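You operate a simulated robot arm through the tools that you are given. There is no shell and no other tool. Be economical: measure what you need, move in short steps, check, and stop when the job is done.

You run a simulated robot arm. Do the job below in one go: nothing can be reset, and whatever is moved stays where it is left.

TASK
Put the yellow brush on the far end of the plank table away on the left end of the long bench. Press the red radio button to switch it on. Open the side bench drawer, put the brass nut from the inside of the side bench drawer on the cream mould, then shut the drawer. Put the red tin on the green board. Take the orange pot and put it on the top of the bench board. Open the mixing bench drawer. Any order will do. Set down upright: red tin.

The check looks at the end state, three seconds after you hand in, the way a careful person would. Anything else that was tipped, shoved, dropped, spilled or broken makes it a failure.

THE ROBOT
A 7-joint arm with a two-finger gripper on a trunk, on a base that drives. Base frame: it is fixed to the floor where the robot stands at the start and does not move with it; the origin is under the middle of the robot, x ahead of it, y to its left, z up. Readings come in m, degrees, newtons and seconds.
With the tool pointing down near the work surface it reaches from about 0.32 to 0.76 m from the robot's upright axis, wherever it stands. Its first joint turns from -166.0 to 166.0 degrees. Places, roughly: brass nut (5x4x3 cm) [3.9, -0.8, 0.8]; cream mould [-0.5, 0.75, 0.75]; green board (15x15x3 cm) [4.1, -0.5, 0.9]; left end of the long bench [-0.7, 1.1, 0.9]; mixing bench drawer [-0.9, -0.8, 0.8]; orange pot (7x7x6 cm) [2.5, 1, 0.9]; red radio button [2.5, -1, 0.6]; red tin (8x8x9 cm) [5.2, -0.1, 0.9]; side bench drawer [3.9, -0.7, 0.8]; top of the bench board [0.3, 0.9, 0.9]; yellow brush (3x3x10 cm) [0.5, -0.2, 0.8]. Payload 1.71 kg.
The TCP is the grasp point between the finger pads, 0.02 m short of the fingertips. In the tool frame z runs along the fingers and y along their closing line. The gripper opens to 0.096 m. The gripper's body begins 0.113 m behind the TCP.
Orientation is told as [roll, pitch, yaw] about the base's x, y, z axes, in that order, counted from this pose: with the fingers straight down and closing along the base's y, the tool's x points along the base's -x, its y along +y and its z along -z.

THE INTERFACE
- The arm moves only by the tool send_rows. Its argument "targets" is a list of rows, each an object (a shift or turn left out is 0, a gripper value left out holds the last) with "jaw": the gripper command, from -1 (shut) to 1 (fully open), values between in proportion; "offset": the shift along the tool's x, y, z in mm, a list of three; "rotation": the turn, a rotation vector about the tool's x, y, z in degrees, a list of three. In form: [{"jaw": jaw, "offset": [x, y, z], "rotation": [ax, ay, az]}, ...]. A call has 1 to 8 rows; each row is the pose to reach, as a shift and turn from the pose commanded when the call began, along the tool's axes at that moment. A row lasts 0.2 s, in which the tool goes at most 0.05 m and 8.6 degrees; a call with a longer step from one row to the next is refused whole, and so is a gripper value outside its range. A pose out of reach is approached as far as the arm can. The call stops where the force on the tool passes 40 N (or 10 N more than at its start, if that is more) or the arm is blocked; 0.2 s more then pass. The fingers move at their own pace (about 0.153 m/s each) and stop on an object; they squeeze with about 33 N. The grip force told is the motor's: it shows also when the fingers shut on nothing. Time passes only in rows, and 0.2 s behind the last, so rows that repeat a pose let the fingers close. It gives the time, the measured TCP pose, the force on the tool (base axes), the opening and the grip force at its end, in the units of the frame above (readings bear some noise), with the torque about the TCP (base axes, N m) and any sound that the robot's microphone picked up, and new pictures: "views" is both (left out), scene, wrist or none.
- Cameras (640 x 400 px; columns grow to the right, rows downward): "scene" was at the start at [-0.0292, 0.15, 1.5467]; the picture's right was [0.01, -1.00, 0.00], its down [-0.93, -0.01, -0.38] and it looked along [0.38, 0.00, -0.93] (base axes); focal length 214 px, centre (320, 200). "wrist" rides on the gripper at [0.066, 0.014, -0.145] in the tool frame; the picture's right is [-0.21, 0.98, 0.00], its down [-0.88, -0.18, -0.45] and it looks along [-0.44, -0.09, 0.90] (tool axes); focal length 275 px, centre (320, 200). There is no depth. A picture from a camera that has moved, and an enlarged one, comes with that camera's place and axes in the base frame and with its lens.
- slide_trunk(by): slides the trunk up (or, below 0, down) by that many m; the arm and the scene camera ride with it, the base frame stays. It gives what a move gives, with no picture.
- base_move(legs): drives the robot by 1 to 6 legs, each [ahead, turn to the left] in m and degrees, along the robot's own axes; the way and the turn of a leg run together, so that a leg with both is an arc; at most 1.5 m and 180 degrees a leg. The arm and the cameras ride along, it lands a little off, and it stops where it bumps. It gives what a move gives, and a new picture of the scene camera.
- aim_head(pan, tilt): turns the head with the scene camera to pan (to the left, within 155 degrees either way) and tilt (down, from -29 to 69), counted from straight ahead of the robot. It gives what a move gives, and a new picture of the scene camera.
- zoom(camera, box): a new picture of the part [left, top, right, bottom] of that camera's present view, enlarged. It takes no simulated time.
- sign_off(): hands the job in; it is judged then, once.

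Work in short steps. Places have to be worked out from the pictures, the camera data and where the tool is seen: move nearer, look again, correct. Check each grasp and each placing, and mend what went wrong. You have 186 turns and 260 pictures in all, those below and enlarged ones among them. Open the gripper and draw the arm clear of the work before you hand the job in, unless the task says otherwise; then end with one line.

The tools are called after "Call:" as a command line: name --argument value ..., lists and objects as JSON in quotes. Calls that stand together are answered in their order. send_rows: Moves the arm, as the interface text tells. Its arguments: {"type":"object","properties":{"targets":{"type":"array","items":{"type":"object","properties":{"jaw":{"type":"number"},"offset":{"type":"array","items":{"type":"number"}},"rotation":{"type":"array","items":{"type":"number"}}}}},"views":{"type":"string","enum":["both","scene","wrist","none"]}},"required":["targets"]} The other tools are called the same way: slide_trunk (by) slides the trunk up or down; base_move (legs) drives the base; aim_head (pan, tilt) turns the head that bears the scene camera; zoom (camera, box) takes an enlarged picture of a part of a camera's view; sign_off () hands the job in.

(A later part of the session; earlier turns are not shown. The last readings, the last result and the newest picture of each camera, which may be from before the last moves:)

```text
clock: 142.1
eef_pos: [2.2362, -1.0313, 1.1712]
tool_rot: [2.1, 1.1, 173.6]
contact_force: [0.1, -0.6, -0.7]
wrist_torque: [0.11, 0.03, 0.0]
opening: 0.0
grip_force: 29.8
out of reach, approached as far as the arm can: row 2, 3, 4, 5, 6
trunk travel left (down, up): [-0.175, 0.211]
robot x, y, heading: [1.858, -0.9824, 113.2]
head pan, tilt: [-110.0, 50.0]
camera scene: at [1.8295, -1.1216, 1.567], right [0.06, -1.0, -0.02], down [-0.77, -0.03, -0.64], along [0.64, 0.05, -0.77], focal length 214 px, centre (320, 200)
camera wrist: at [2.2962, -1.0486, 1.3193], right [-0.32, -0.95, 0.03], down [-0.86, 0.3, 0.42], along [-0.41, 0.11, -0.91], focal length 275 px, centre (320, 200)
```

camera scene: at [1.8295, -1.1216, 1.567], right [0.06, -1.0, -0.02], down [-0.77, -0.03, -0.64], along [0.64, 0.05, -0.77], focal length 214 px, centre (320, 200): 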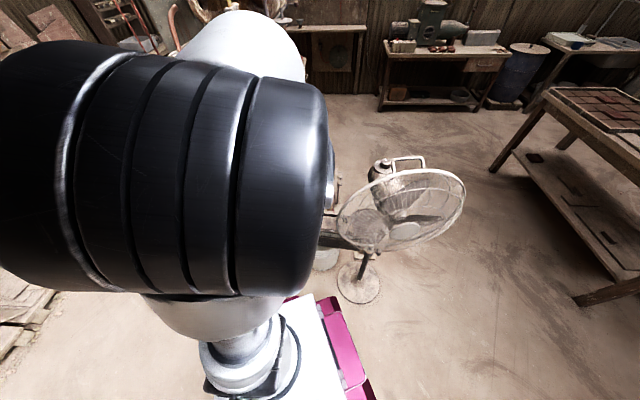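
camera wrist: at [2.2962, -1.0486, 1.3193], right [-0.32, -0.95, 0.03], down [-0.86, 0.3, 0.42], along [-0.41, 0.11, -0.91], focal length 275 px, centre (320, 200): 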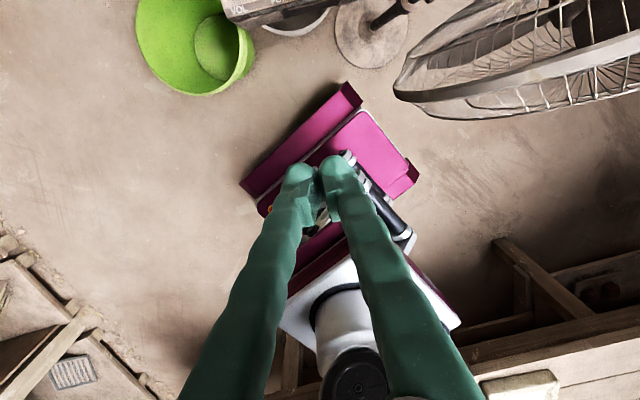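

The elbow stands almost upright. Check whether the arm is still converging on the commanded pose with a hold row.

Call:
send_rows --targets '[{"offset": [0, 0, 0]}, {"offset": [0, 0, 0]}, {"offset": [0, 0, 0]}]' --views "none"

```text
clock: 142.9
eef_pos: [2.2354, -1.03, 1.1721]
tool_rot: [2.4, 1.3, 173.5]
contact_force: [1.0, 0.6, -0.2]
wrist_torque: [0.01, 0.03, -0.01]
opening: 0.0
grip_force: 29.1
trunk travel left (down, up): [-0.175, 0.211]
robot x, y, heading: [1.8597, -0.9854, 113.2]
head pan, tilt: [-110.0, 50.0]
```

Call:
send_rows --targets '[{"offset": [14, -28, 12], "rotation": [1, -0.5, -4]}, {"offset": [28, -57, 24], "rotation": [2, -1, -8]}, {"offset": [41, -85, 36], "rotation": [2.4, -1.3, -12]}, {"offset": [55, -113, 48], "rotation": [2.4, -1.3, -16]}]' --views "scene"

```text
clock: 143.9
eef_pos: [2.2142, -0.946, 1.1467]
tool_rot: [0.1, 0.2, -170.3]
contact_force: [0.4, 0.2, -0.6]
wrist_torque: [-0.03, 0.03, -0.02]
opening: 0.0
grip_force: 29.6
out of reach, approached as far as the arm can: row 1, 2, 3, 4
trunk travel left (down, up): [-0.175, 0.211]
robot x, y, heading: [1.8546, -0.9838, 113.2]
head pan, tilt: [-110.0, 50.0]
camera scene: at [1.8266, -1.1103, 1.5679], right [0.06, -1.0, -0.01], down [-0.77, -0.04, -0.64], along [0.64, 0.05, -0.77], focal length 214 px, centre (320, 200)
```

scene: 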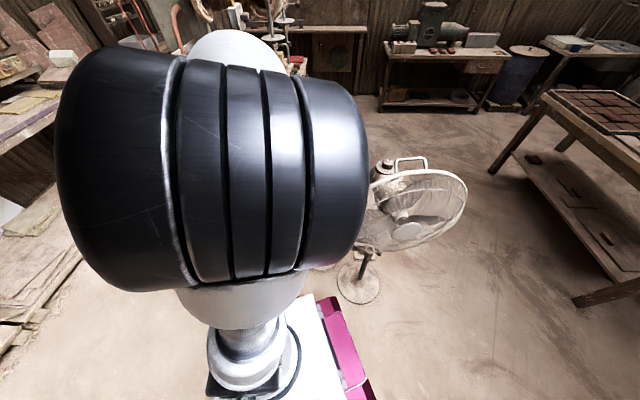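

Call:
send_rows --targets '[{"offset": [0, 0, 30]}, {"offset": [0, 0, 60]}, {"offset": [0, 0, 90]}, {"offset": [0, 0, 120]}]' --views "scene"

```text
clock: 144.9
eef_pos: [2.1891, -0.9532, 1.0785]
tool_rot: [0.1, -0.3, -170.5]
contact_force: [-0.5, -0.1, -0.7]
wrist_torque: [-0.02, -0.01, -0.02]
opening: 0.0
grip_force: 29.3
out of reach, approached as far as the arm can: row 1, 2, 3, 4
trunk travel left (down, up): [-0.175, 0.211]
robot x, y, heading: [1.8574, -0.9839, 113.6]
head pan, tilt: [-110.0, 50.0]
camera scene: at [1.8288, -1.1185, 1.5673], right [0.06, -1.0, -0.02], down [-0.77, -0.04, -0.64], along [0.64, 0.05, -0.77], focal length 214 px, centre (320, 200)
```

scene: 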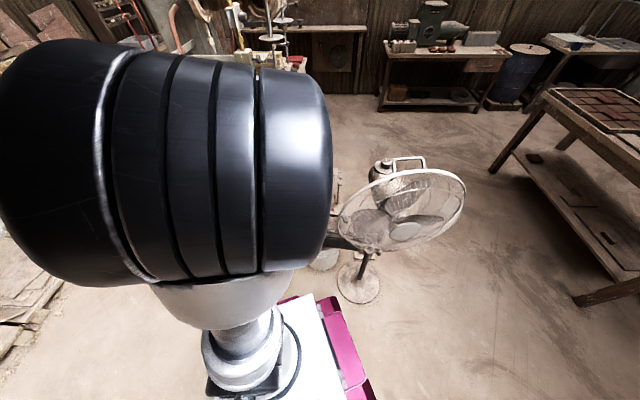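

Try extending outward while letting the tool tilt outward, to free the limited joint.

Call:
send_rows --targets '[{"offset": [25, 0, 0], "rotation": [0, 8, 0]}, {"offset": [50, 0, 0], "rotation": [0, 16, 0]}, {"offset": [75, 0, 0], "rotation": [0, 24, 0]}, {"offset": [100, 0, 0], "rotation": [0, 32, 0]}]' --views "scene"

```text
clock: 145.9
eef_pos: [2.2885, -0.9368, 1.0788]
tool_rot: [0.1, 31.7, -170.3]
contact_force: [0.8, -0.1, 0.4]
wrist_torque: [-0.02, 0.01, 0.0]
opening: 0.0
grip_force: 28.9
trunk travel left (down, up): [-0.175, 0.211]
robot x, y, heading: [1.8605, -0.9872, 113.7]
head pan, tilt: [-110.0, 50.0]
camera scene: at [1.8289, -1.1177, 1.5673], right [0.06, -1.0, -0.01], down [-0.77, -0.04, -0.64], along [0.64, 0.05, -0.77], focal length 214 px, centre (320, 200)
```

scene: 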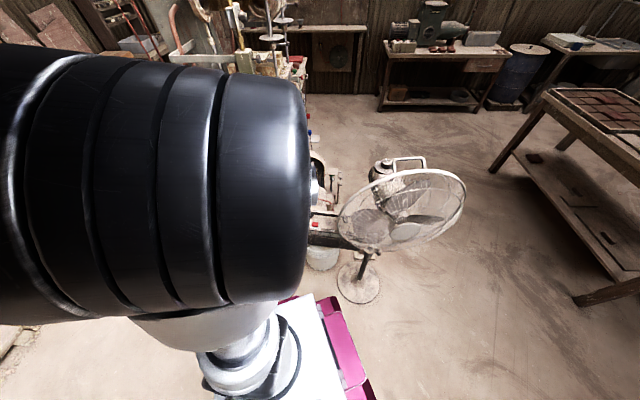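

That works. Continue outward/down along the tool axis, then restore vertical.

Call:
send_rows --targets '[{"offset": [6, 0, 40], "rotation": [0, 0, 0]}, {"offset": [12, 0, 80], "rotation": [0, 0, 0]}, {"offset": [18, 0, 120], "rotation": [0, 0, 0]}, {"offset": [22, 0, 150], "rotation": [0, -6, 0]}, {"offset": [22, 0, 150], "rotation": [0, -14, 0]}, {"offset": [22, 0, 150], "rotation": [0, -22, 0]}, {"offset": [22, 0, 150], "rotation": [0, -30, 0]}]' --views "both"

```text
clock: 147.5
eef_pos: [2.1959, -0.9402, 1.0547]
tool_rot: [-0.1, 4.8, -170.6]
contact_force: [-0.5, -0.1, -0.2]
wrist_torque: [-0.04, -0.01, 0.03]
opening: 0.0
grip_force: 29.7
out of reach, approached as far as the arm can: row 1, 2, 3, 4, 5, 6, 7
trunk travel left (down, up): [-0.175, 0.211]
robot x, y, heading: [1.8631, -0.9857, 113.4]
head pan, tilt: [-110.0, 50.0]
camera scene: at [1.8288, -1.1187, 1.5672], right [0.06, -1.0, -0.02], down [-0.77, -0.03, -0.64], along [0.64, 0.05, -0.77], focal length 214 px, centre (320, 200)
camera wrist: at [2.2482, -0.9446, 1.2055], right [-0.04, -1.0, -0.02], down [-0.93, 0.03, 0.37], along [-0.37, 0.03, -0.93], focal length 275 px, centre (320, 200)
```

scene: 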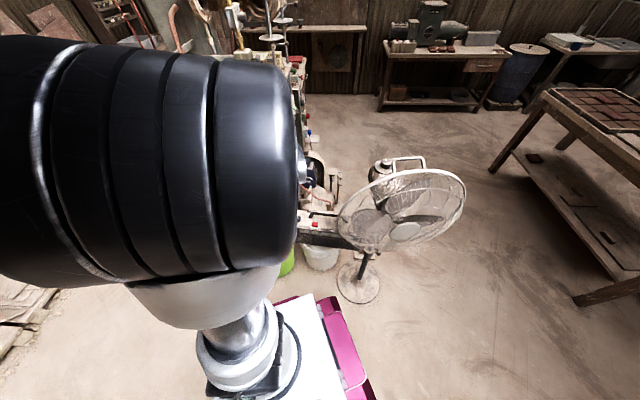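
wrist: 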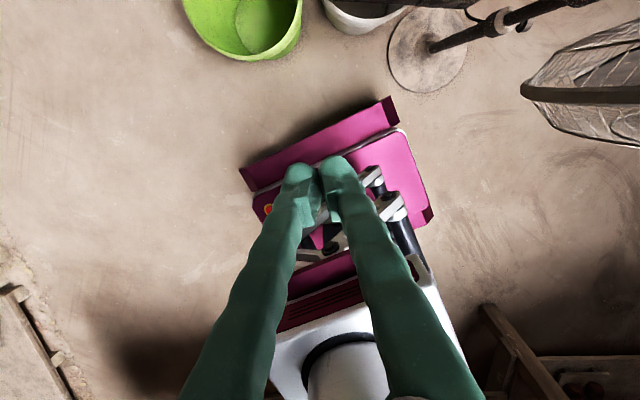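

The shoulder redundancy has drifted into a bad posture (elbow upright). I'll sweep the tool counter-clockwise to the joint-1 limit so the elbow leans out again as before.

Call:
send_rows --targets '[{"offset": [2, -46, -5], "rotation": [0, 0, -8]}, {"offset": [-2, -93, -10], "rotation": [0, 0, -16]}, {"offset": [-12, -140, -15], "rotation": [0, 0, -24]}, {"offset": [-34, -184, -20], "rotation": [0, 0, -32]}, {"offset": [-61, -224, -25], "rotation": [0, 0, -40]}, {"offset": [-94, -260, -30], "rotation": [0, 0, -48]}, {"offset": [-132, -291, -30], "rotation": [0, 0, -56]}, {"offset": [-173, -318, -30], "rotation": [0, 0, -64]}]' --views "scene"

```text
clock: 149.3
eef_pos: [2.0223, -0.74, 1.0649]
tool_rot: [6.3, 2.9, -106.2]
contact_force: [0.4, 0.5, -0.8]
wrist_torque: [-0.06, -0.02, -0.01]
opening: 0.0002
grip_force: 29.9
out of reach, approached as far as the arm can: row 1, 2, 3, 4, 5, 6, 7, 8
trunk travel left (down, up): [-0.175, 0.211]
robot x, y, heading: [1.8612, -0.9851, 113.1]
head pan, tilt: [-110.0, 50.0]
camera scene: at [1.8289, -1.1175, 1.5673], right [0.06, -1.0, -0.01], down [-0.77, -0.04, -0.64], along [0.64, 0.05, -0.77], focal length 214 px, centre (320, 200)
```

scene: 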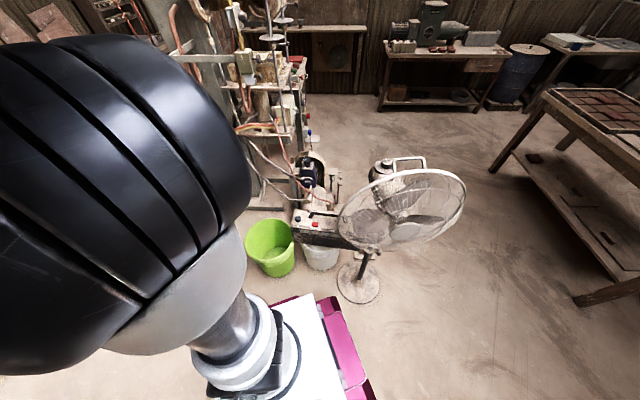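

Elbow is leaning out again and the radio's red button is visible. Extend outward in this direction now.

Call:
send_rows --targets '[{"offset": [44, 15, 0], "rotation": [1.2, -0.6, 0]}, {"offset": [88, 29, 0], "rotation": [2.4, -1.2, 0]}, {"offset": [132, 44, 0], "rotation": [3.6, -1.8, 0]}, {"offset": [176, 58, 0], "rotation": [4.8, -2.4, 0]}, {"offset": [219, 73, 0], "rotation": [6, -3, 0]}]' --views "scene"

```text
clock: 150.5
eef_pos: [2.0566, -0.7529, 1.0957]
tool_rot: [5.7, 2.4, -106.4]
contact_force: [0.5, -0.9, 0.8]
wrist_torque: [0.02, -0.01, 0.0]
opening: 0.0
grip_force: 29.1
out of reach, approached as far as the arm can: row 1, 2, 3, 4, 5
trunk travel left (down, up): [-0.175, 0.211]
robot x, y, heading: [1.8616, -0.9846, 113.4]
head pan, tilt: [-110.0, 50.0]
camera scene: at [1.8283, -1.1178, 1.5673], right [0.06, -1.0, -0.02], down [-0.77, -0.04, -0.64], along [0.64, 0.05, -0.77], focal length 214 px, centre (320, 200)
```

scene: 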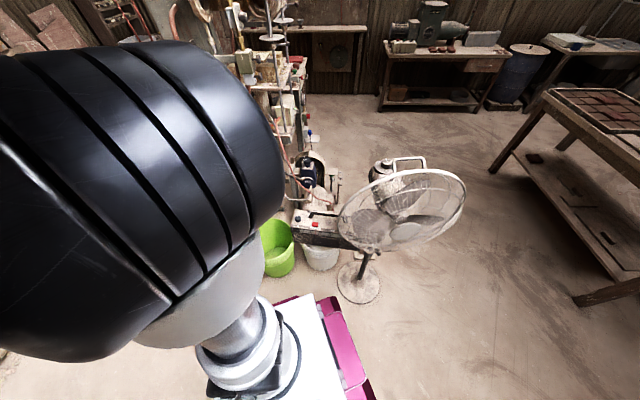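

I infer the elbow is vertical with the forearm twisted sideways. Continue sweeping counter-clockwise to nearly straight ahead of the robot, so the joints untwist, then extend there.

Call:
send_rows --targets '[{"offset": [16, -39, 0], "rotation": [0.8, -0.4, -8]}, {"offset": [29, -80, 0], "rotation": [1.6, -0.8, -16]}, {"offset": [32, -123, 0], "rotation": [2.4, -1.2, -24]}, {"offset": [29, -166, 0], "rotation": [3, -1.6, -32]}, {"offset": [19, -208, 0], "rotation": [3.5, -2, -40]}, {"offset": [4, -249, 0], "rotation": [4, -2, -48]}]' --views "scene"

```text
clock: 151.9
eef_pos: [2.0074, -0.773, 1.0498]
tool_rot: [2.6, -3.5, -58.4]
contact_force: [-0.3, 0.7, 0.4]
wrist_torque: [-0.04, 0.06, 0.01]
opening: 0.0001
grip_force: 29.3
out of reach, approached as far as the arm can: row 1, 2, 3, 4, 5, 6
trunk travel left (down, up): [-0.175, 0.211]
robot x, y, heading: [1.8588, -0.9788, 113.3]
head pan, tilt: [-110.0, 50.0]
camera scene: at [1.8297, -1.1174, 1.5674], right [0.06, -1.0, -0.01], down [-0.77, -0.04, -0.64], along [0.64, 0.05, -0.77], focal length 214 px, centre (320, 200)
```

scene: 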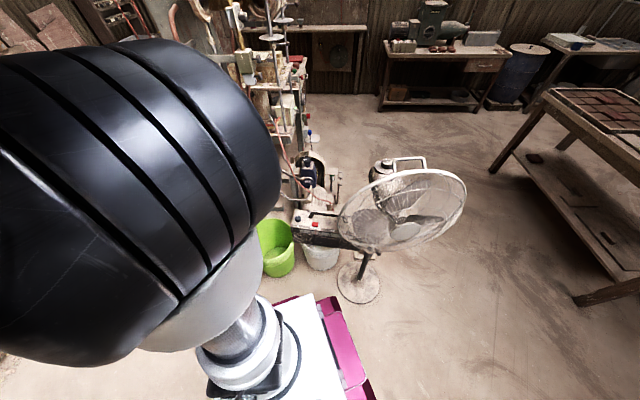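

The redundancy is still wound the wrong way; the usable zone is behind/right of the robot. Turn the base left so that zone faces clear space, away from the fan.

Call:
base_move --legs '[[0, 70]]'

```text
clock: 155.9
eef_pos: [1.7092, -0.7754, 1.0489]
tool_rot: [2.9, -3.6, 12.4]
contact_force: [0.1, 0.2, 0.6]
wrist_torque: [-0.01, 0.01, -0.03]
opening: 0.0
grip_force: 29.6
trunk travel left (down, up): [-0.175, 0.211]
robot x, y, heading: [1.8614, -0.9841, -175.8]
head pan, tilt: [-110.0, 50.0]
camera scene: at [1.9779, -1.0587, 1.5673], right [0.96, -0.27, -0.02], down [-0.22, -0.74, -0.64], along [0.16, 0.62, -0.77], focal length 214 px, centre (320, 200)
```

scene: 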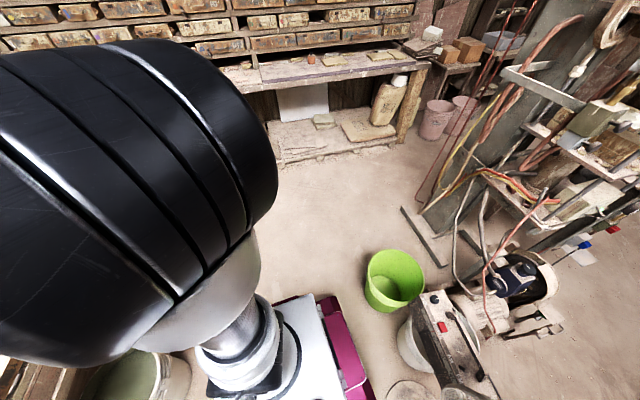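

Call:
send_rows --targets '[{"offset": [-29, 24, 0], "rotation": [0, 0, 8]}, {"offset": [-63, 41, 0], "rotation": [0, 0, 16]}, {"offset": [-100, 54, 0], "rotation": [0, 0, 24]}, {"offset": [-141, 62, 0], "rotation": [0, 0, 32]}, {"offset": [-183, 64, 0], "rotation": [0, 0, 40]}, {"offset": [-226, 59, 0], "rotation": [0, 0, 48]}, {"offset": [-269, 49, 0], "rotation": [0, 0, 56]}, {"offset": [-309, 28, 0], "rotation": [0, 0, 64]}]' --views "scene"

```text
clock: 157.7
eef_pos: [1.9997, -0.6819, 1.0688]
tool_rot: [4.7, 0.9, -51.7]
contact_force: [1.2, -0.1, 0.3]
wrist_torque: [-0.01, 0.17, -0.03]
opening: 0.0
grip_force: 29.6
trunk travel left (down, up): [-0.175, 0.211]
robot x, y, heading: [1.8609, -0.9844, -175.4]
head pan, tilt: [-110.0, 50.0]
camera scene: at [1.9864, -1.0586, 1.5666], right [0.96, -0.27, -0.02], down [-0.22, -0.74, -0.64], along [0.16, 0.62, -0.77], focal length 214 px, centre (320, 200)
```

scene: 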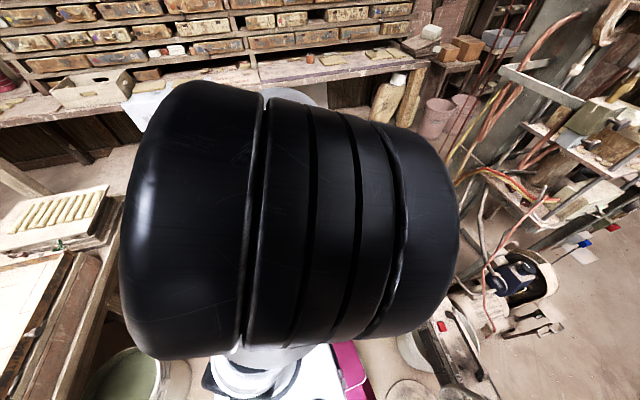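

Call:
send_rows --targets '[{"offset": [-38, 24, 0], "rotation": [0, 0, 8]}, {"offset": [-79, 41, 0], "rotation": [0, 0, 16]}, {"offset": [-124, 52, 0], "rotation": [0, 0, 24]}, {"offset": [-169, 58, 0], "rotation": [0, 0, 32]}, {"offset": [-169, 58, 40], "rotation": [0, 0, 32]}, {"offset": [-169, 58, 80], "rotation": [0, 0, 32]}, {"offset": [-169, 58, 120], "rotation": [0, 0, 32]}]' --views "scene"

```text
clock: 158.7
eef_pos: [2.0599, -0.7095, 1.0817]
tool_rot: [7.8, -1.1, -67.5]
contact_force: [-1.3, 2.1, 0.1]
wrist_torque: [-0.06, -0.21, -0.01]
opening: 0.0001
grip_force: 29.2
trunk travel left (down, up): [-0.175, 0.211]
robot x, y, heading: [1.8584, -0.9881, -175.4]
head pan, tilt: [-110.0, 50.0]
stopped in row 4: the arm was blocked; the commanded pose is now the measured one
camera scene: at [1.9691, -1.0573, 1.5677], right [0.97, -0.23, -0.01], down [-0.18, -0.75, -0.64], along [0.14, 0.62, -0.77], focal length 214 px, centre (320, 200)
```

scene: 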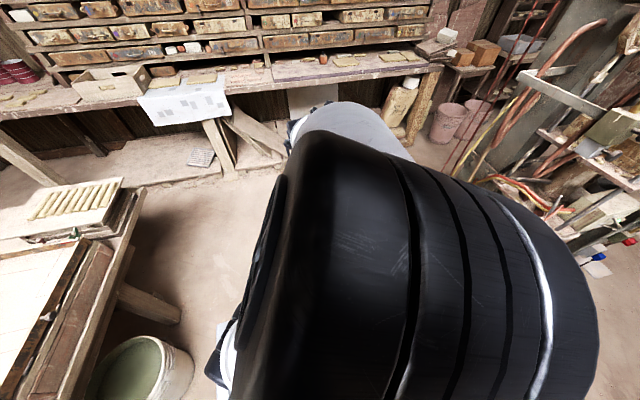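

The elbow now presses on the head mast. Back off counter-clockwise while raising the tool, so the arm can then extend up and out.

Call:
send_rows --targets '[{"offset": [38, -20, -20], "rotation": [0, 0, -7]}, {"offset": [77, -43, -40], "rotation": [0, 0, -14]}, {"offset": [113, -72, -60], "rotation": [0, 0, -21]}, {"offset": [147, -105, -80], "rotation": [0, 0, -28]}, {"offset": [180, -110, -105], "rotation": [0, 0, -28]}, {"offset": [210, -115, -130], "rotation": [0, 0, -28]}, {"offset": [240, -120, -155], "rotation": [0, 0, -28]}]' --views "scene"

```text
refused: row 3 steps farther than a row can; nothing moved
```

Call:
send_rows --targets '[{"offset": [36, -19, -15], "rotation": [0, 0, -7]}, {"offset": [73, -41, -30], "rotation": [0, 0, -14]}, {"offset": [108, -68, -45], "rotation": [0, 0, -21]}, {"offset": [140, -99, -60], "rotation": [0, 0, -28]}, {"offset": [173, -104, -85], "rotation": [0, 0, -28]}, {"offset": [203, -109, -110], "rotation": [0, 0, -28]}, {"offset": [233, -114, -135], "rotation": [0, 0, -28]}]' --views "scene"

```text
clock: 160.3
eef_pos: [1.8979, -0.6177, 1.1905]
tool_rot: [5.7, -3.9, -41.2]
contact_force: [-0.4, 0.1, -0.9]
wrist_torque: [-0.01, -0.11, -0.04]
opening: 0.0002
grip_force: 29.2
out of reach, approached as far as the arm can: row 4, 5, 6, 7
trunk travel left (down, up): [-0.175, 0.211]
robot x, y, heading: [1.8613, -0.9837, -175.8]
head pan, tilt: [-110.0, 50.0]
camera scene: at [1.9749, -1.0587, 1.5675], right [0.96, -0.27, -0.01], down [-0.22, -0.74, -0.64], along [0.16, 0.62, -0.77], focal length 214 px, centre (320, 200)
```

scene: 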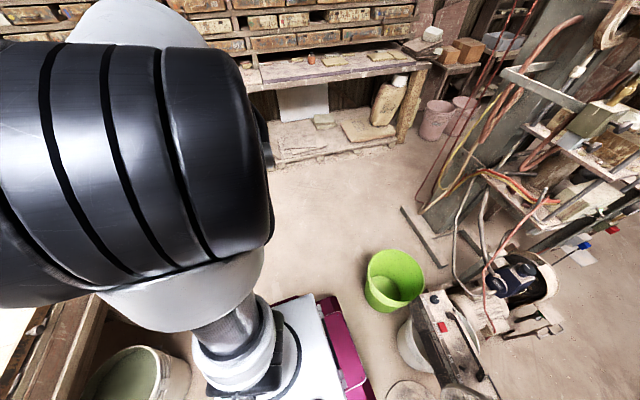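

Call:
send_rows --targets '[{"offset": [20, 0, -40]}, {"offset": [40, 0, -80]}, {"offset": [60, 0, -120]}, {"offset": [80, 0, -160]}, {"offset": [100, 0, -200]}, {"offset": [140, 0, -210]}, {"offset": [180, 0, -210]}]' --views "scene"

```text
clock: 161.9
eef_pos: [1.8256, -0.6468, 1.3281]
tool_rot: [6.2, -4.4, -41.3]
contact_force: [-0.4, 0.1, 0.4]
wrist_torque: [0.0, -0.02, 0.0]
opening: 0.0001
grip_force: 29.4
out of reach, approached as far as the arm can: row 1, 2, 3, 4, 5, 6, 7
trunk travel left (down, up): [-0.175, 0.211]
robot x, y, heading: [1.861, -0.9869, -175.7]
head pan, tilt: [-110.0, 50.0]
camera scene: at [1.9524, -1.0605, 1.5689], right [0.96, -0.27, 0.0], down [-0.21, -0.74, -0.64], along [0.17, 0.62, -0.77], focal length 214 px, centre (320, 200)
```

scene: 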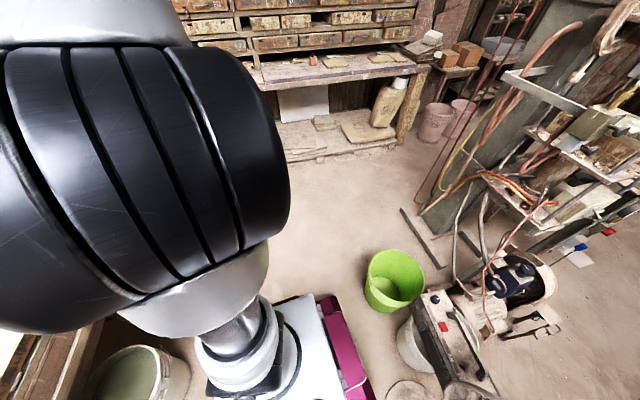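

My last outward offset was misdirected (yaw is -41°). Move truly outward (+y) now at this height.

Call:
send_rows --targets '[{"offset": [26, 30, 0]}, {"offset": [53, 60, 0]}, {"offset": [79, 90, 0]}, {"offset": [106, 120, 0]}, {"offset": [132, 150, 0]}, {"offset": [150, 170, 20]}]' --views "scene"

```text
clock: 163.3
eef_pos: [1.8675, -0.6221, 1.2925]
tool_rot: [6.7, -4.2, -41.3]
contact_force: [0.3, -0.1, 0.5]
wrist_torque: [0.0, 0.09, 0.0]
opening: 0.0001
grip_force: 29.8
out of reach, approached as far as the arm can: row 1, 2, 3, 4, 5, 6
trunk travel left (down, up): [-0.175, 0.211]
robot x, y, heading: [1.8607, -0.9873, -175.7]
head pan, tilt: [-110.0, 50.0]
camera scene: at [1.9812, -1.0585, 1.567], right [0.96, -0.27, -0.02], down [-0.22, -0.74, -0.64], along [0.16, 0.62, -0.77], focal length 214 px, centre (320, 200)
```

scene: 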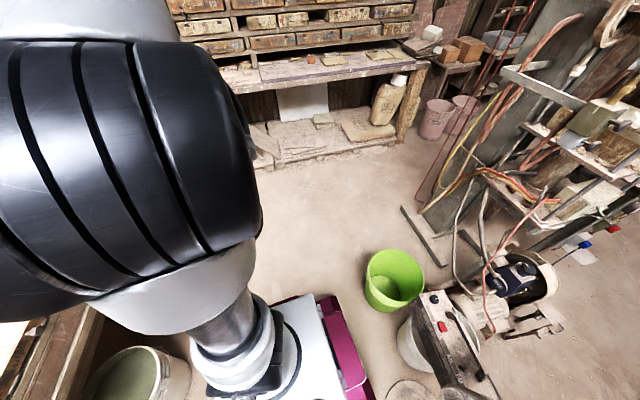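

Radial motion stays stuck, so I need to see the arm's actual posture: look level to the right.

Call:
aim_head --pan -95 --tilt 5

Call:
send_rows --targets '[{"offset": [0, 0, 0]}]' --views "wrist"

```text
clock: 164.4
eef_pos: [1.8615, -0.6246, 1.2933]
tool_rot: [6.7, -4.1, -41.2]
contact_force: [1.0, 0.2, 0.1]
wrist_torque: [0.04, 0.0, 0.0]
opening: 0.0
grip_force: 29.6
trunk travel left (down, up): [-0.175, 0.211]
robot x, y, heading: [1.8581, -0.9908, -175.8]
head pan, tilt: [-95.0, 5.0]
camera scene: at [1.9594, -1.0409, 1.6374], right [1.0, -0.01, -0.02], down [-0.02, -0.09, -1.0], along [0.01, 1.0, -0.09], focal length 214 px, centre (320, 200)
```

scene: 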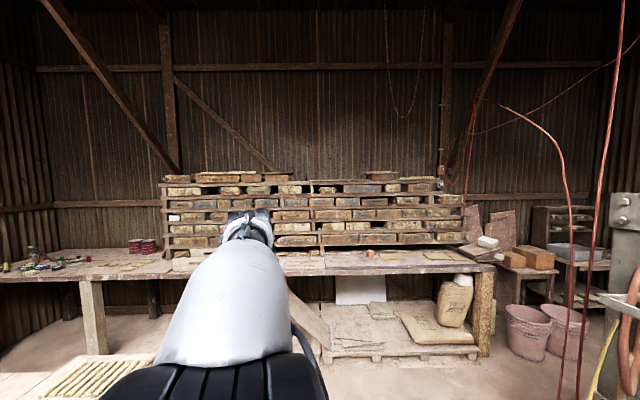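

```text
clock: 164.8
eef_pos: [1.8638, -0.622, 1.2929]
tool_rot: [6.7, -4.1, -41.2]
contact_force: [0.1, 0.2, 0.3]
wrist_torque: [0.0, 0.0, -0.03]
opening: 0.0
grip_force: 29.2
trunk travel left (down, up): [-0.175, 0.211]
robot x, y, heading: [1.8595, -0.9864, -175.8]
head pan, tilt: [-95.0, 5.0]
camera wrist: at [1.8023, -0.5757, 1.4338], right [0.79, 0.6, 0.13], down [0.48, -0.73, 0.48], along [0.39, -0.32, -0.87], focal length 275 px, centre (320, 200)
```

wrist: 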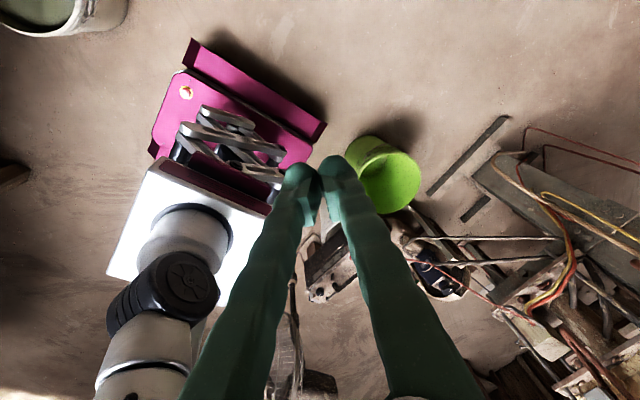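

The arm stands with upper arm vertical. Test whether pure levelling of the tool is possible here, to learn which joint is limiting.

Call:
send_rows --targets '[{"offset": [0, 0, 0], "rotation": [3, 2, 0]}, {"offset": [0, 0, 0], "rotation": [6.7, 4.1, 0]}, {"offset": [0, 0, 0], "rotation": [6.7, 4.1, 0]}]' --views "none"

Call:
send_rows --targets '[{"offset": [0, 0, 0], "rotation": [0, 0, 8]}, {"offset": [0, 0, 0], "rotation": [0, 0, 16]}, {"offset": [0, 0, 0], "rotation": [0, 0, 24]}, {"offset": [0, 0, 0], "rotation": [0, 0, 32]}, {"offset": [0, 0, 0], "rotation": [0, 0, 40]}]' --views "none"

```text
clock: 165.7
eef_pos: [1.8749, -0.6555, 1.2893]
tool_rot: [-0.6, -0.4, -41.1]
contact_force: [0.6, -0.2, -0.1]
wrist_torque: [0.0, 0.01, -0.02]
opening: 0.0001
grip_force: 29.5
out of reach, approached as far as the arm can: row 1, 2, 3
trunk travel left (down, up): [-0.175, 0.211]
robot x, y, heading: [1.8603, -0.9856, -175.8]
head pan, tilt: [-95.0, 5.0]
```

```text
clock: 166.8
eef_pos: [1.8761, -0.6569, 1.2926]
tool_rot: [-0.3, -0.7, -81.1]
contact_force: [0.2, -0.2, -0.2]
wrist_torque: [-0.03, -0.03, -0.04]
opening: 0.0
grip_force: 30.2
trunk travel left (down, up): [-0.175, 0.211]
robot x, y, heading: [1.8599, -0.9875, -175.6]
head pan, tilt: [-95.0, 5.0]
```

Levelling and radius are coupled, so I'll extend with a strong outward tilt (as at the mixing bench) and only then re-level at a larger radius.

Call:
send_rows --targets '[{"offset": [30, 0, 10], "rotation": [0, 8, 0]}, {"offset": [60, 0, 20], "rotation": [0, 16, 0]}, {"offset": [90, 0, 30], "rotation": [0, 24, 0]}, {"offset": [120, 0, 45], "rotation": [0, 32, 0]}, {"offset": [150, 0, 60], "rotation": [0, 40, 0]}, {"offset": [180, 0, 80], "rotation": [0, 48, 0]}, {"offset": [210, 0, 100], "rotation": [0, 56, 0]}, {"offset": [240, 0, 125], "rotation": [0, 64, 0]}]' --views "scene"

```text
clock: 168.7
eef_pos: [1.8219, -0.4186, 1.1652]
tool_rot: [0.9, 63.0, -80.1]
contact_force: [3.0, 0.3, -2.1]
wrist_torque: [0.08, 0.23, 0.42]
opening: 0.0002
grip_force: 29.7
out of reach, approached as far as the arm can: row 7
trunk travel left (down, up): [-0.175, 0.211]
robot x, y, heading: [1.8608, -0.9867, -175.9]
head pan, tilt: [-95.0, 5.0]
camera scene: at [1.9329, -1.0388, 1.6388], right [1.0, -0.01, 0.0], down [0.0, -0.09, -1.0], along [0.01, 1.0, -0.09], focal length 214 px, centre (320, 200)
```

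scene: 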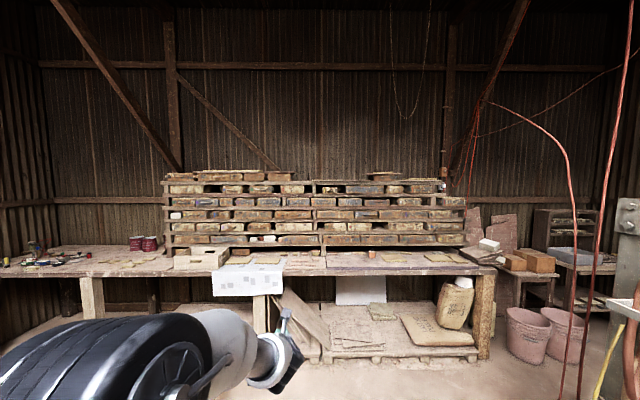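

Extended to r≈0.57 with the elbow leaning out. Now re-level while holding radius and lowering to z≈1.0.

Call:
send_rows --targets '[{"offset": [-17, 0, 9], "rotation": [0, -8, 0]}, {"offset": [-34, 0, 17], "rotation": [0, -16, 0]}, {"offset": [-50, 0, 26], "rotation": [0, -24, 0]}, {"offset": [-67, 0, 34], "rotation": [0, -32, 0]}, {"offset": [-84, 0, 43], "rotation": [0, -40, 0]}, {"offset": [-100, 0, 51], "rotation": [0, -48, 0]}, {"offset": [-117, 0, 60], "rotation": [0, -56, 0]}, {"offset": [-134, 0, 68], "rotation": [0, -63, 0]}]' --views "scene"

```text
clock: 170.4
eef_pos: [1.8395, -0.4211, 1.0146]
tool_rot: [-0.4, 0.1, -81.3]
contact_force: [0.7, -0.3, 0.2]
wrist_torque: [0.0, 0.08, -0.01]
opening: 0.0001
grip_force: 29.6
trunk travel left (down, up): [-0.175, 0.211]
robot x, y, heading: [1.8633, -0.9835, -175.8]
head pan, tilt: [-95.0, 5.0]
camera scene: at [1.9129, -1.0434, 1.6395], right [1.0, -0.01, 0.01], down [0.01, -0.09, -1.0], along [0.01, 1.0, -0.09], focal length 214 px, centre (320, 200)
```

scene: 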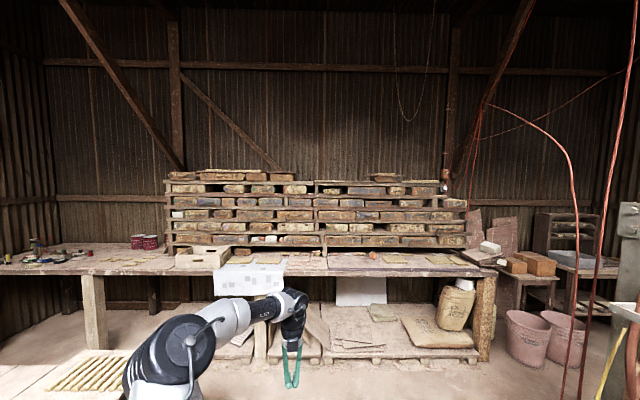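

Recovered a good posture. Turn the base right 74° so the radio comes to rel -110°.

Call:
base_move --legs '[[0, -74]]'

Call:
aim_head --pan -115 --tilt 50

```text
clock: 174.6
eef_pos: [2.3933, -0.8004, 1.0147]
tool_rot: [-0.1, 0.2, -154.5]
contact_force: [0.0, -0.1, 0.2]
wrist_torque: [0.01, 0.05, 0.03]
opening: 0.0001
grip_force: 29.3
trunk travel left (down, up): [-0.175, 0.211]
robot x, y, heading: [1.8538, -0.9876, 110.5]
head pan, tilt: [-95.0, 5.0]
camera scene: at [1.8133, -1.046, 1.6397], right [0.27, -0.96, 0.02], down [-0.08, -0.04, -1.0], along [0.96, 0.27, -0.09], focal length 214 px, centre (320, 200)
```

scene: 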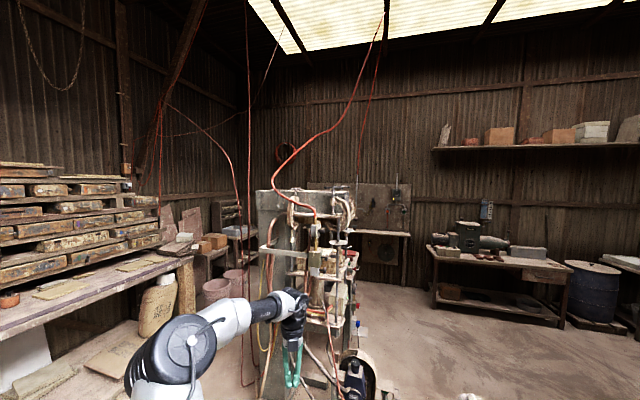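

```text
clock: 175.8
eef_pos: [2.3983, -0.8153, 1.0149]
tool_rot: [-1.1, 0.3, -154.6]
contact_force: [-0.2, 0.2, 0.1]
wrist_torque: [-0.01, 0.01, -0.03]
opening: 0.0001
grip_force: 29.4
trunk travel left (down, up): [-0.175, 0.211]
robot x, y, heading: [1.859, -0.9845, 110.9]
head pan, tilt: [-115.0, 50.0]
camera scene: at [1.802, -1.0775, 1.5703], right [-0.07, -1.0, 0.01], down [-0.76, 0.04, -0.65], along [0.65, -0.06, -0.76], focal length 214 px, centre (320, 200)
```

scene: 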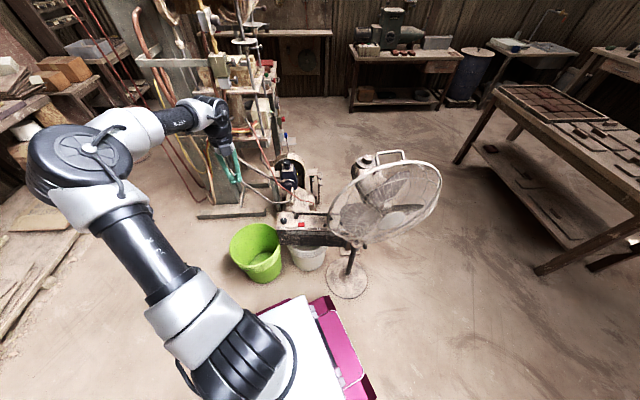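

Posture good; radio and button visible. Move over the button (≈(2.46,-0.99)), staying clear of the fan, and look with the wrist camera.

Call:
send_rows --targets '[{"offset": [-4, 36, 10]}, {"offset": [-8, 72, 25]}, {"offset": [-12, 108, 45]}, {"offset": [-16, 144, 70]}, {"offset": [-19, 178, 95]}]' --views "both"

```text
clock: 176.9
eef_pos: [2.4573, -0.9857, 0.916]
tool_rot: [-1.3, 0.4, -154.5]
contact_force: [0.0, -0.5, 0.3]
wrist_torque: [-0.04, -0.04, 0.02]
opening: 0.0
grip_force: 29.1
trunk travel left (down, up): [-0.175, 0.211]
robot x, y, heading: [1.8543, -0.9848, 110.9]
head pan, tilt: [-115.0, 50.0]
camera scene: at [1.8045, -1.0829, 1.5699], right [-0.07, -1.0, 0.01], down [-0.76, 0.05, -0.65], along [0.64, -0.06, -0.76], focal length 214 px, centre (320, 200)
camera wrist: at [2.5222, -0.9732, 1.0621], right [0.24, -0.97, -0.02], down [-0.87, -0.22, 0.44], along [-0.44, -0.08, -0.9], focal length 275 px, centre (320, 200)
```

scene: 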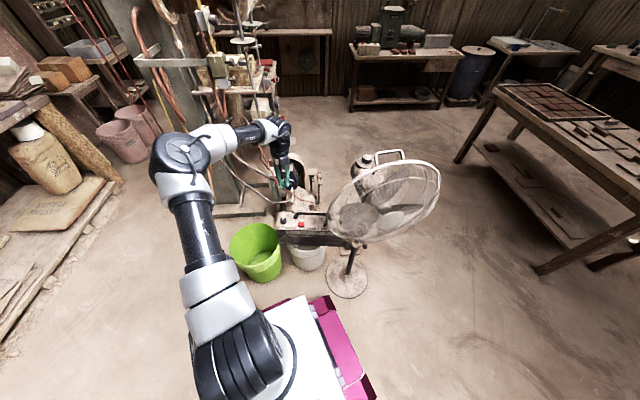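
wrist: 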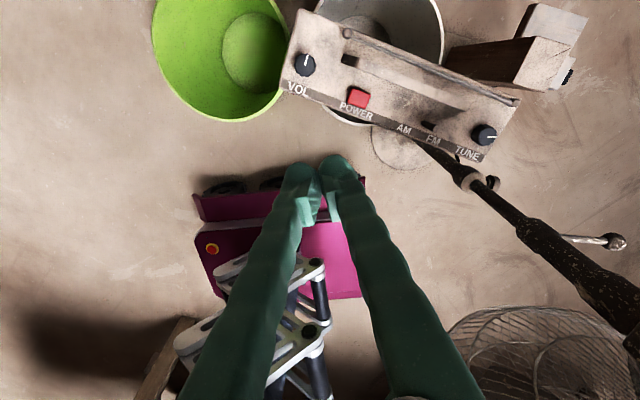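

Triangulated button at (2.486,-1.033,0.583). Align and descend to ~10 cm above it.

Call:
send_rows --targets '[{"offset": [3, 28, 20]}, {"offset": [6, 55, 50]}, {"offset": [6, 55, 95]}, {"offset": [6, 55, 140]}, {"offset": [6, 55, 185]}, {"offset": [6, 55, 220]}]' --views "both"

```text
clock: 178.3
eef_pos: [2.4857, -1.0271, 0.6954]
tool_rot: [-1.0, 0.4, -154.5]
contact_force: [-0.1, -0.1, 0.2]
wrist_torque: [-0.04, 0.02, 0.01]
opening: 0.0
grip_force: 29.4
trunk travel left (down, up): [-0.175, 0.211]
robot x, y, heading: [1.8578, -0.9871, 110.6]
head pan, tilt: [-115.0, 50.0]
camera scene: at [1.8179, -1.1187, 1.5677], right [-0.07, -1.0, -0.01], down [-0.77, 0.06, -0.64], along [0.64, -0.04, -0.77], focal length 214 px, centre (320, 200)
camera wrist: at [2.55, -1.0147, 0.8417], right [0.23, -0.97, -0.02], down [-0.87, -0.22, 0.44], along [-0.43, -0.09, -0.9], focal length 275 px, centre (320, 200)
```

scene: 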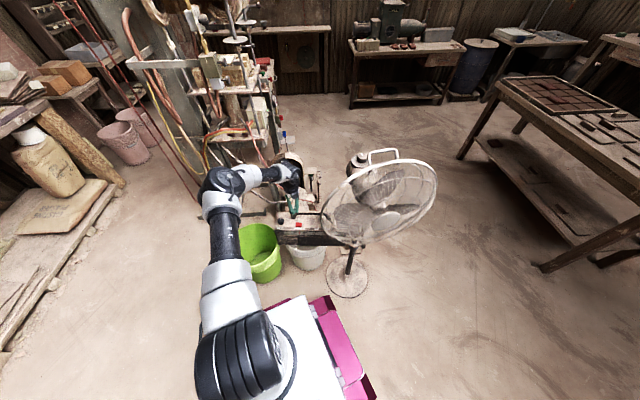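
wrist: 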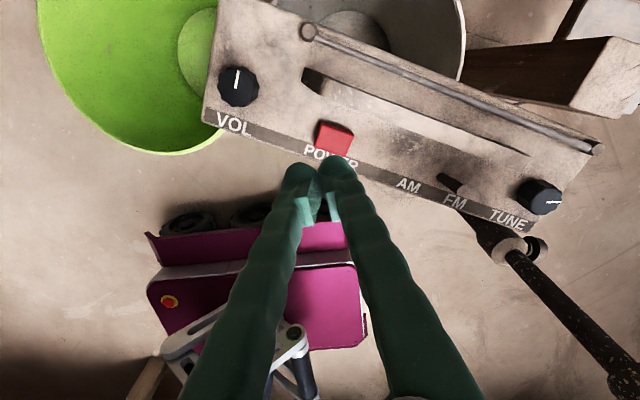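

Correct 13 mm and descend to just above, then press gently in small steps.

Call:
send_rows --targets '[{"offset": [1, 14, 30]}, {"offset": [1, 14, 65]}, {"offset": [1, 14, 82]}, {"offset": [1, 14, 88]}, {"offset": [1, 14, 94]}, {"offset": [1, 14, 99]}, {"offset": [1, 14, 103]}]' --views "wrist"

```text
clock: 179.9
eef_pos: [2.492, -1.0383, 0.6418]
tool_rot: [-1.2, 0.5, -154.6]
contact_force: [-0.2, -0.9, 0.1]
wrist_torque: [0.0, -0.02, -0.02]
opening: 0.0002
grip_force: 29.8
out of reach, approached as far as the arm can: row 2, 3, 4, 5, 6, 7
trunk travel left (down, up): [-0.175, 0.211]
robot x, y, heading: [1.8604, -0.9889, 110.7]
head pan, tilt: [-115.0, 50.0]
camera wrist: at [2.557, -1.0256, 0.7876], right [0.23, -0.97, -0.02], down [-0.87, -0.22, 0.44], along [-0.43, -0.09, -0.9], focal length 275 px, centre (320, 200)
```

wrist: 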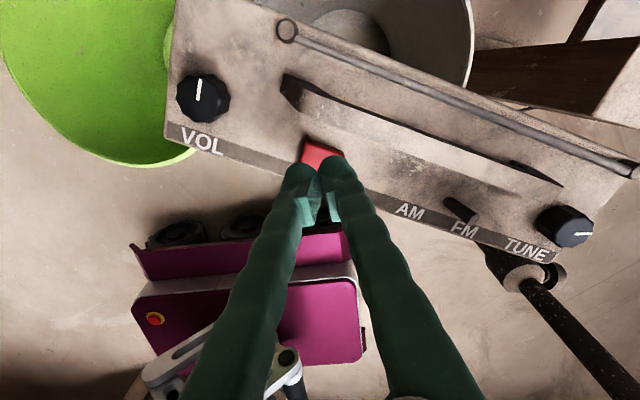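

Arm reach bottoms out at z 0.642; the tip is right over the button. Lower the trunk by 3 cm.

Call:
slide_trunk --by -0.03

Call:
zoom --camera "wrist" --box '[220, 80, 420, 240]'

```text
clock: 180.7
eef_pos: [2.492, -1.0374, 0.6116]
tool_rot: [-1.3, 0.4, -154.5]
contact_force: [-0.3, -0.2, -0.2]
wrist_torque: [0.01, -0.02, 0.0]
opening: 0.0001
grip_force: 29.9
trunk travel left (down, up): [-0.145, 0.241]
robot x, y, heading: [1.8602, -0.9847, 111.0]
head pan, tilt: [-115.0, 50.0]
```

```text
2.50 times, centred on (320, 160) of wrist
camera zoom: at [2.557, -1.0256, 0.7578], right [0.23, -0.97, -0.02], down [-0.87, -0.22, 0.44], along [-0.43, -0.09, -0.9], focal length 688 px, centre (320, 300)
```

zoom: 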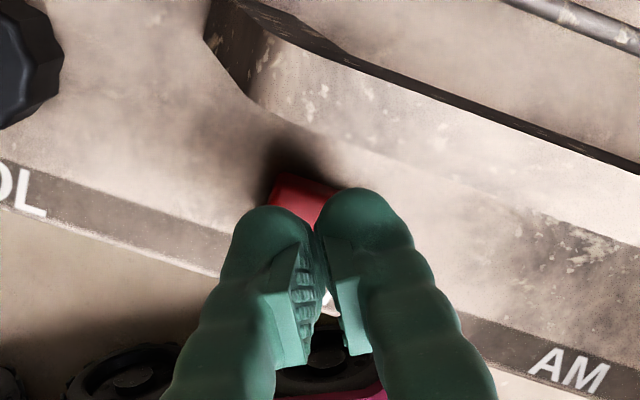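

Give the arm vertical room: raise it 60 mm (with a 5 mm shift toward the button centre), lower the trunk by 60 mm.

Call:
send_rows --targets '[{"offset": [3, -3, -30]}, {"offset": [6, -5, -60]}]' --views "none"

Call:
slide_trunk --by -0.06

Call:
zoom --camera "wrist" --box '[220, 80, 420, 240]'

```text
clock: 181.3
eef_pos: [2.4964, -1.0304, 0.6712]
tool_rot: [-1.2, 0.4, -154.5]
contact_force: [-0.5, -0.4, -1.0]
wrist_torque: [0.0, -0.02, 0.01]
opening: 0.0001
grip_force: 29.3
trunk travel left (down, up): [-0.145, 0.241]
robot x, y, heading: [1.857, -0.9871, 110.8]
head pan, tilt: [-115.0, 50.0]
```

```text
clock: 182.3
eef_pos: [2.496, -1.0308, 0.6115]
tool_rot: [-1.1, 0.3, -154.5]
contact_force: [0.6, 0.5, 0.5]
wrist_torque: [-0.01, 0.02, 0.0]
opening: 0.0001
grip_force: 29.3
trunk travel left (down, up): [-0.085, 0.301]
robot x, y, heading: [1.8552, -0.9841, 110.8]
head pan, tilt: [-115.0, 50.0]
```

```text
2.50 times, centred on (320, 160) of wrist
camera zoom: at [2.5606, -1.0189, 0.7567], right [0.23, -0.97, -0.02], down [-0.87, -0.22, 0.44], along [-0.43, -0.08, -0.9], focal length 688 px, centre (320, 300)
```

zoom: 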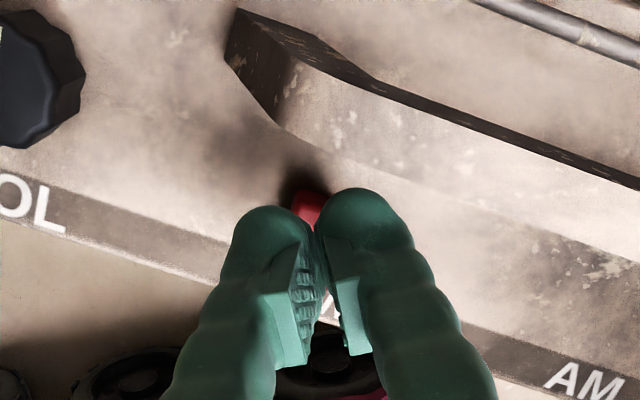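

Centred over the button. Press down in small steps.

Call:
send_rows --targets '[{"offset": [0, 0, 5]}, {"offset": [0, 0, 9]}, {"offset": [0, 0, 13]}, {"offset": [0, 0, 17]}, {"offset": [0, 0, 20]}, {"offset": [0, 0, 23]}]' --views "wrist"

```text
clock: 183.7
eef_pos: [2.4955, -1.03, 0.5869]
tool_rot: [-1.2, 0.3, -154.4]
contact_force: [0.4, -0.5, 0.3]
wrist_torque: [-0.01, 0.0, 0.02]
opening: 0.0002
grip_force: 29.5
trunk travel left (down, up): [-0.085, 0.301]
robot x, y, heading: [1.859, -0.9893, 110.7]
head pan, tilt: [-115.0, 50.0]
camera wrist: at [2.5602, -1.018, 0.733], right [0.23, -0.97, -0.02], down [-0.87, -0.22, 0.44], along [-0.43, -0.08, -0.9], focal length 275 px, centre (320, 200)
```

wrist: 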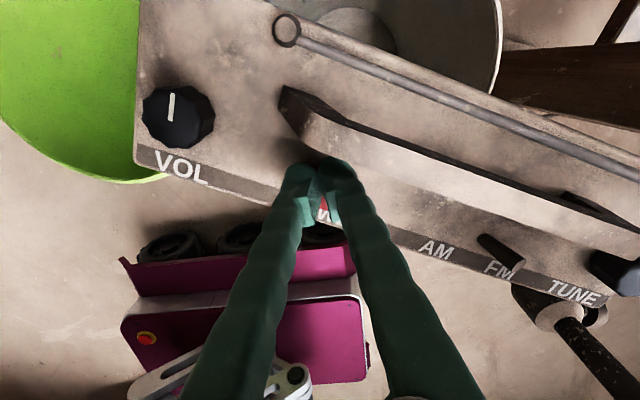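

No contact yet; re-triangulating gives the button at (2.48,-1.038,0.54). Shift back 16 mm and press further.

Call:
send_rows --targets '[{"offset": [-16, 0, -3]}, {"offset": [-16, 0, 5]}, {"offset": [-16, 0, 12]}, {"offset": [-16, 0, 18]}, {"offset": [-16, 0, 23]}, {"offset": [-16, 0, 27]}]' --views "wrist"

```text
clock: 185.0
eef_pos: [2.4813, -1.0276, 0.5728]
tool_rot: [0.0, 0.6, -154.5]
contact_force: [4.0, -1.9, 12.7]
wrist_torque: [-0.07, -0.08, -0.01]
opening: 0.0058
grip_force: 29.4
trunk travel left (down, up): [-0.085, 0.301]
robot x, y, heading: [1.8574, -0.9859, 111.0]
head pan, tilt: [-115.0, 50.0]
heard: click
stopped in row 6: the force on the tool passed its limit at 44 N (the readings are from after the stop); the commanded pose is now the measured one
camera wrist: at [2.5441, -1.0139, 0.7198], right [0.23, -0.97, 0.0], down [-0.87, -0.21, 0.44], along [-0.42, -0.1, -0.9], focal length 275 px, centre (320, 200)
```

wrist: 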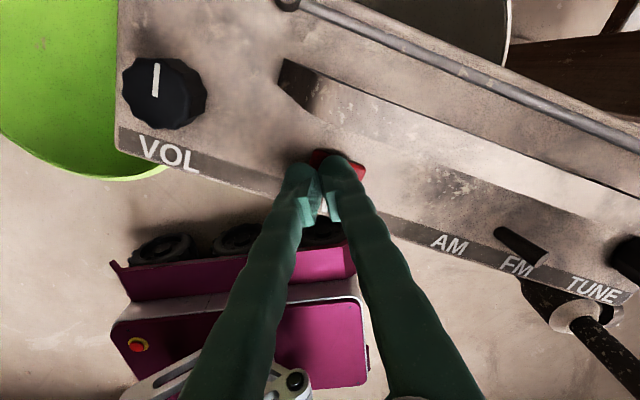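

A click was heard. Raise straight up and check the radio.

Call:
send_rows --targets '[{"offset": [0, 0, -20]}, {"offset": [0, 0, -60]}, {"offset": [0, 0, -105]}, {"offset": [0, 0, -150]}]' --views "wrist"

Call:
zoom --camera "wrist" --box '[200, 0, 600, 200]'

```text
clock: 186.0
eef_pos: [2.4795, -1.0304, 0.7226]
tool_rot: [-0.4, 0.4, -154.5]
contact_force: [0.0, 0.6, 0.6]
wrist_torque: [-0.01, 0.03, -0.03]
opening: 0.0
grip_force: 29.7
trunk travel left (down, up): [-0.085, 0.301]
robot x, y, heading: [1.854, -0.986, 111.0]
head pan, tilt: [-115.0, 50.0]
camera wrist: at [2.5429, -1.0169, 0.8688], right [0.23, -0.97, -0.01], down [-0.87, -0.21, 0.44], along [-0.43, -0.1, -0.9], focal length 275 px, centre (320, 200)
```

wrist: 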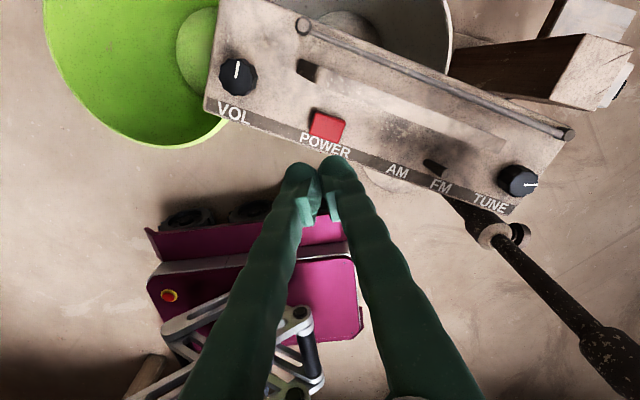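

```text
1.60 times, centred on (400, 100) of wrist
camera zoom: at [2.5429, -1.0169, 0.8688], right [0.23, -0.97, -0.01], down [-0.87, -0.21, 0.44], along [-0.43, -0.1, -0.9], focal length 440 px, centre (192, 360)
```

zoom: 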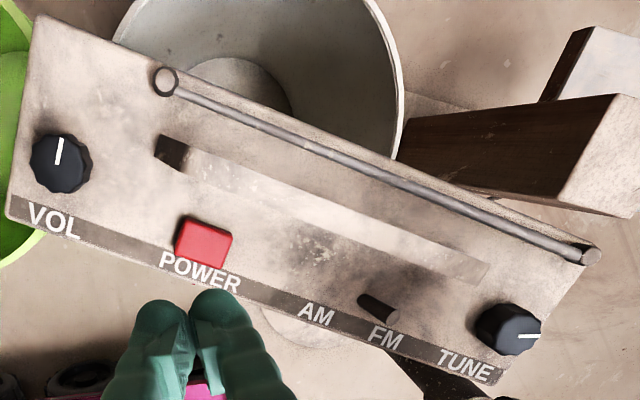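

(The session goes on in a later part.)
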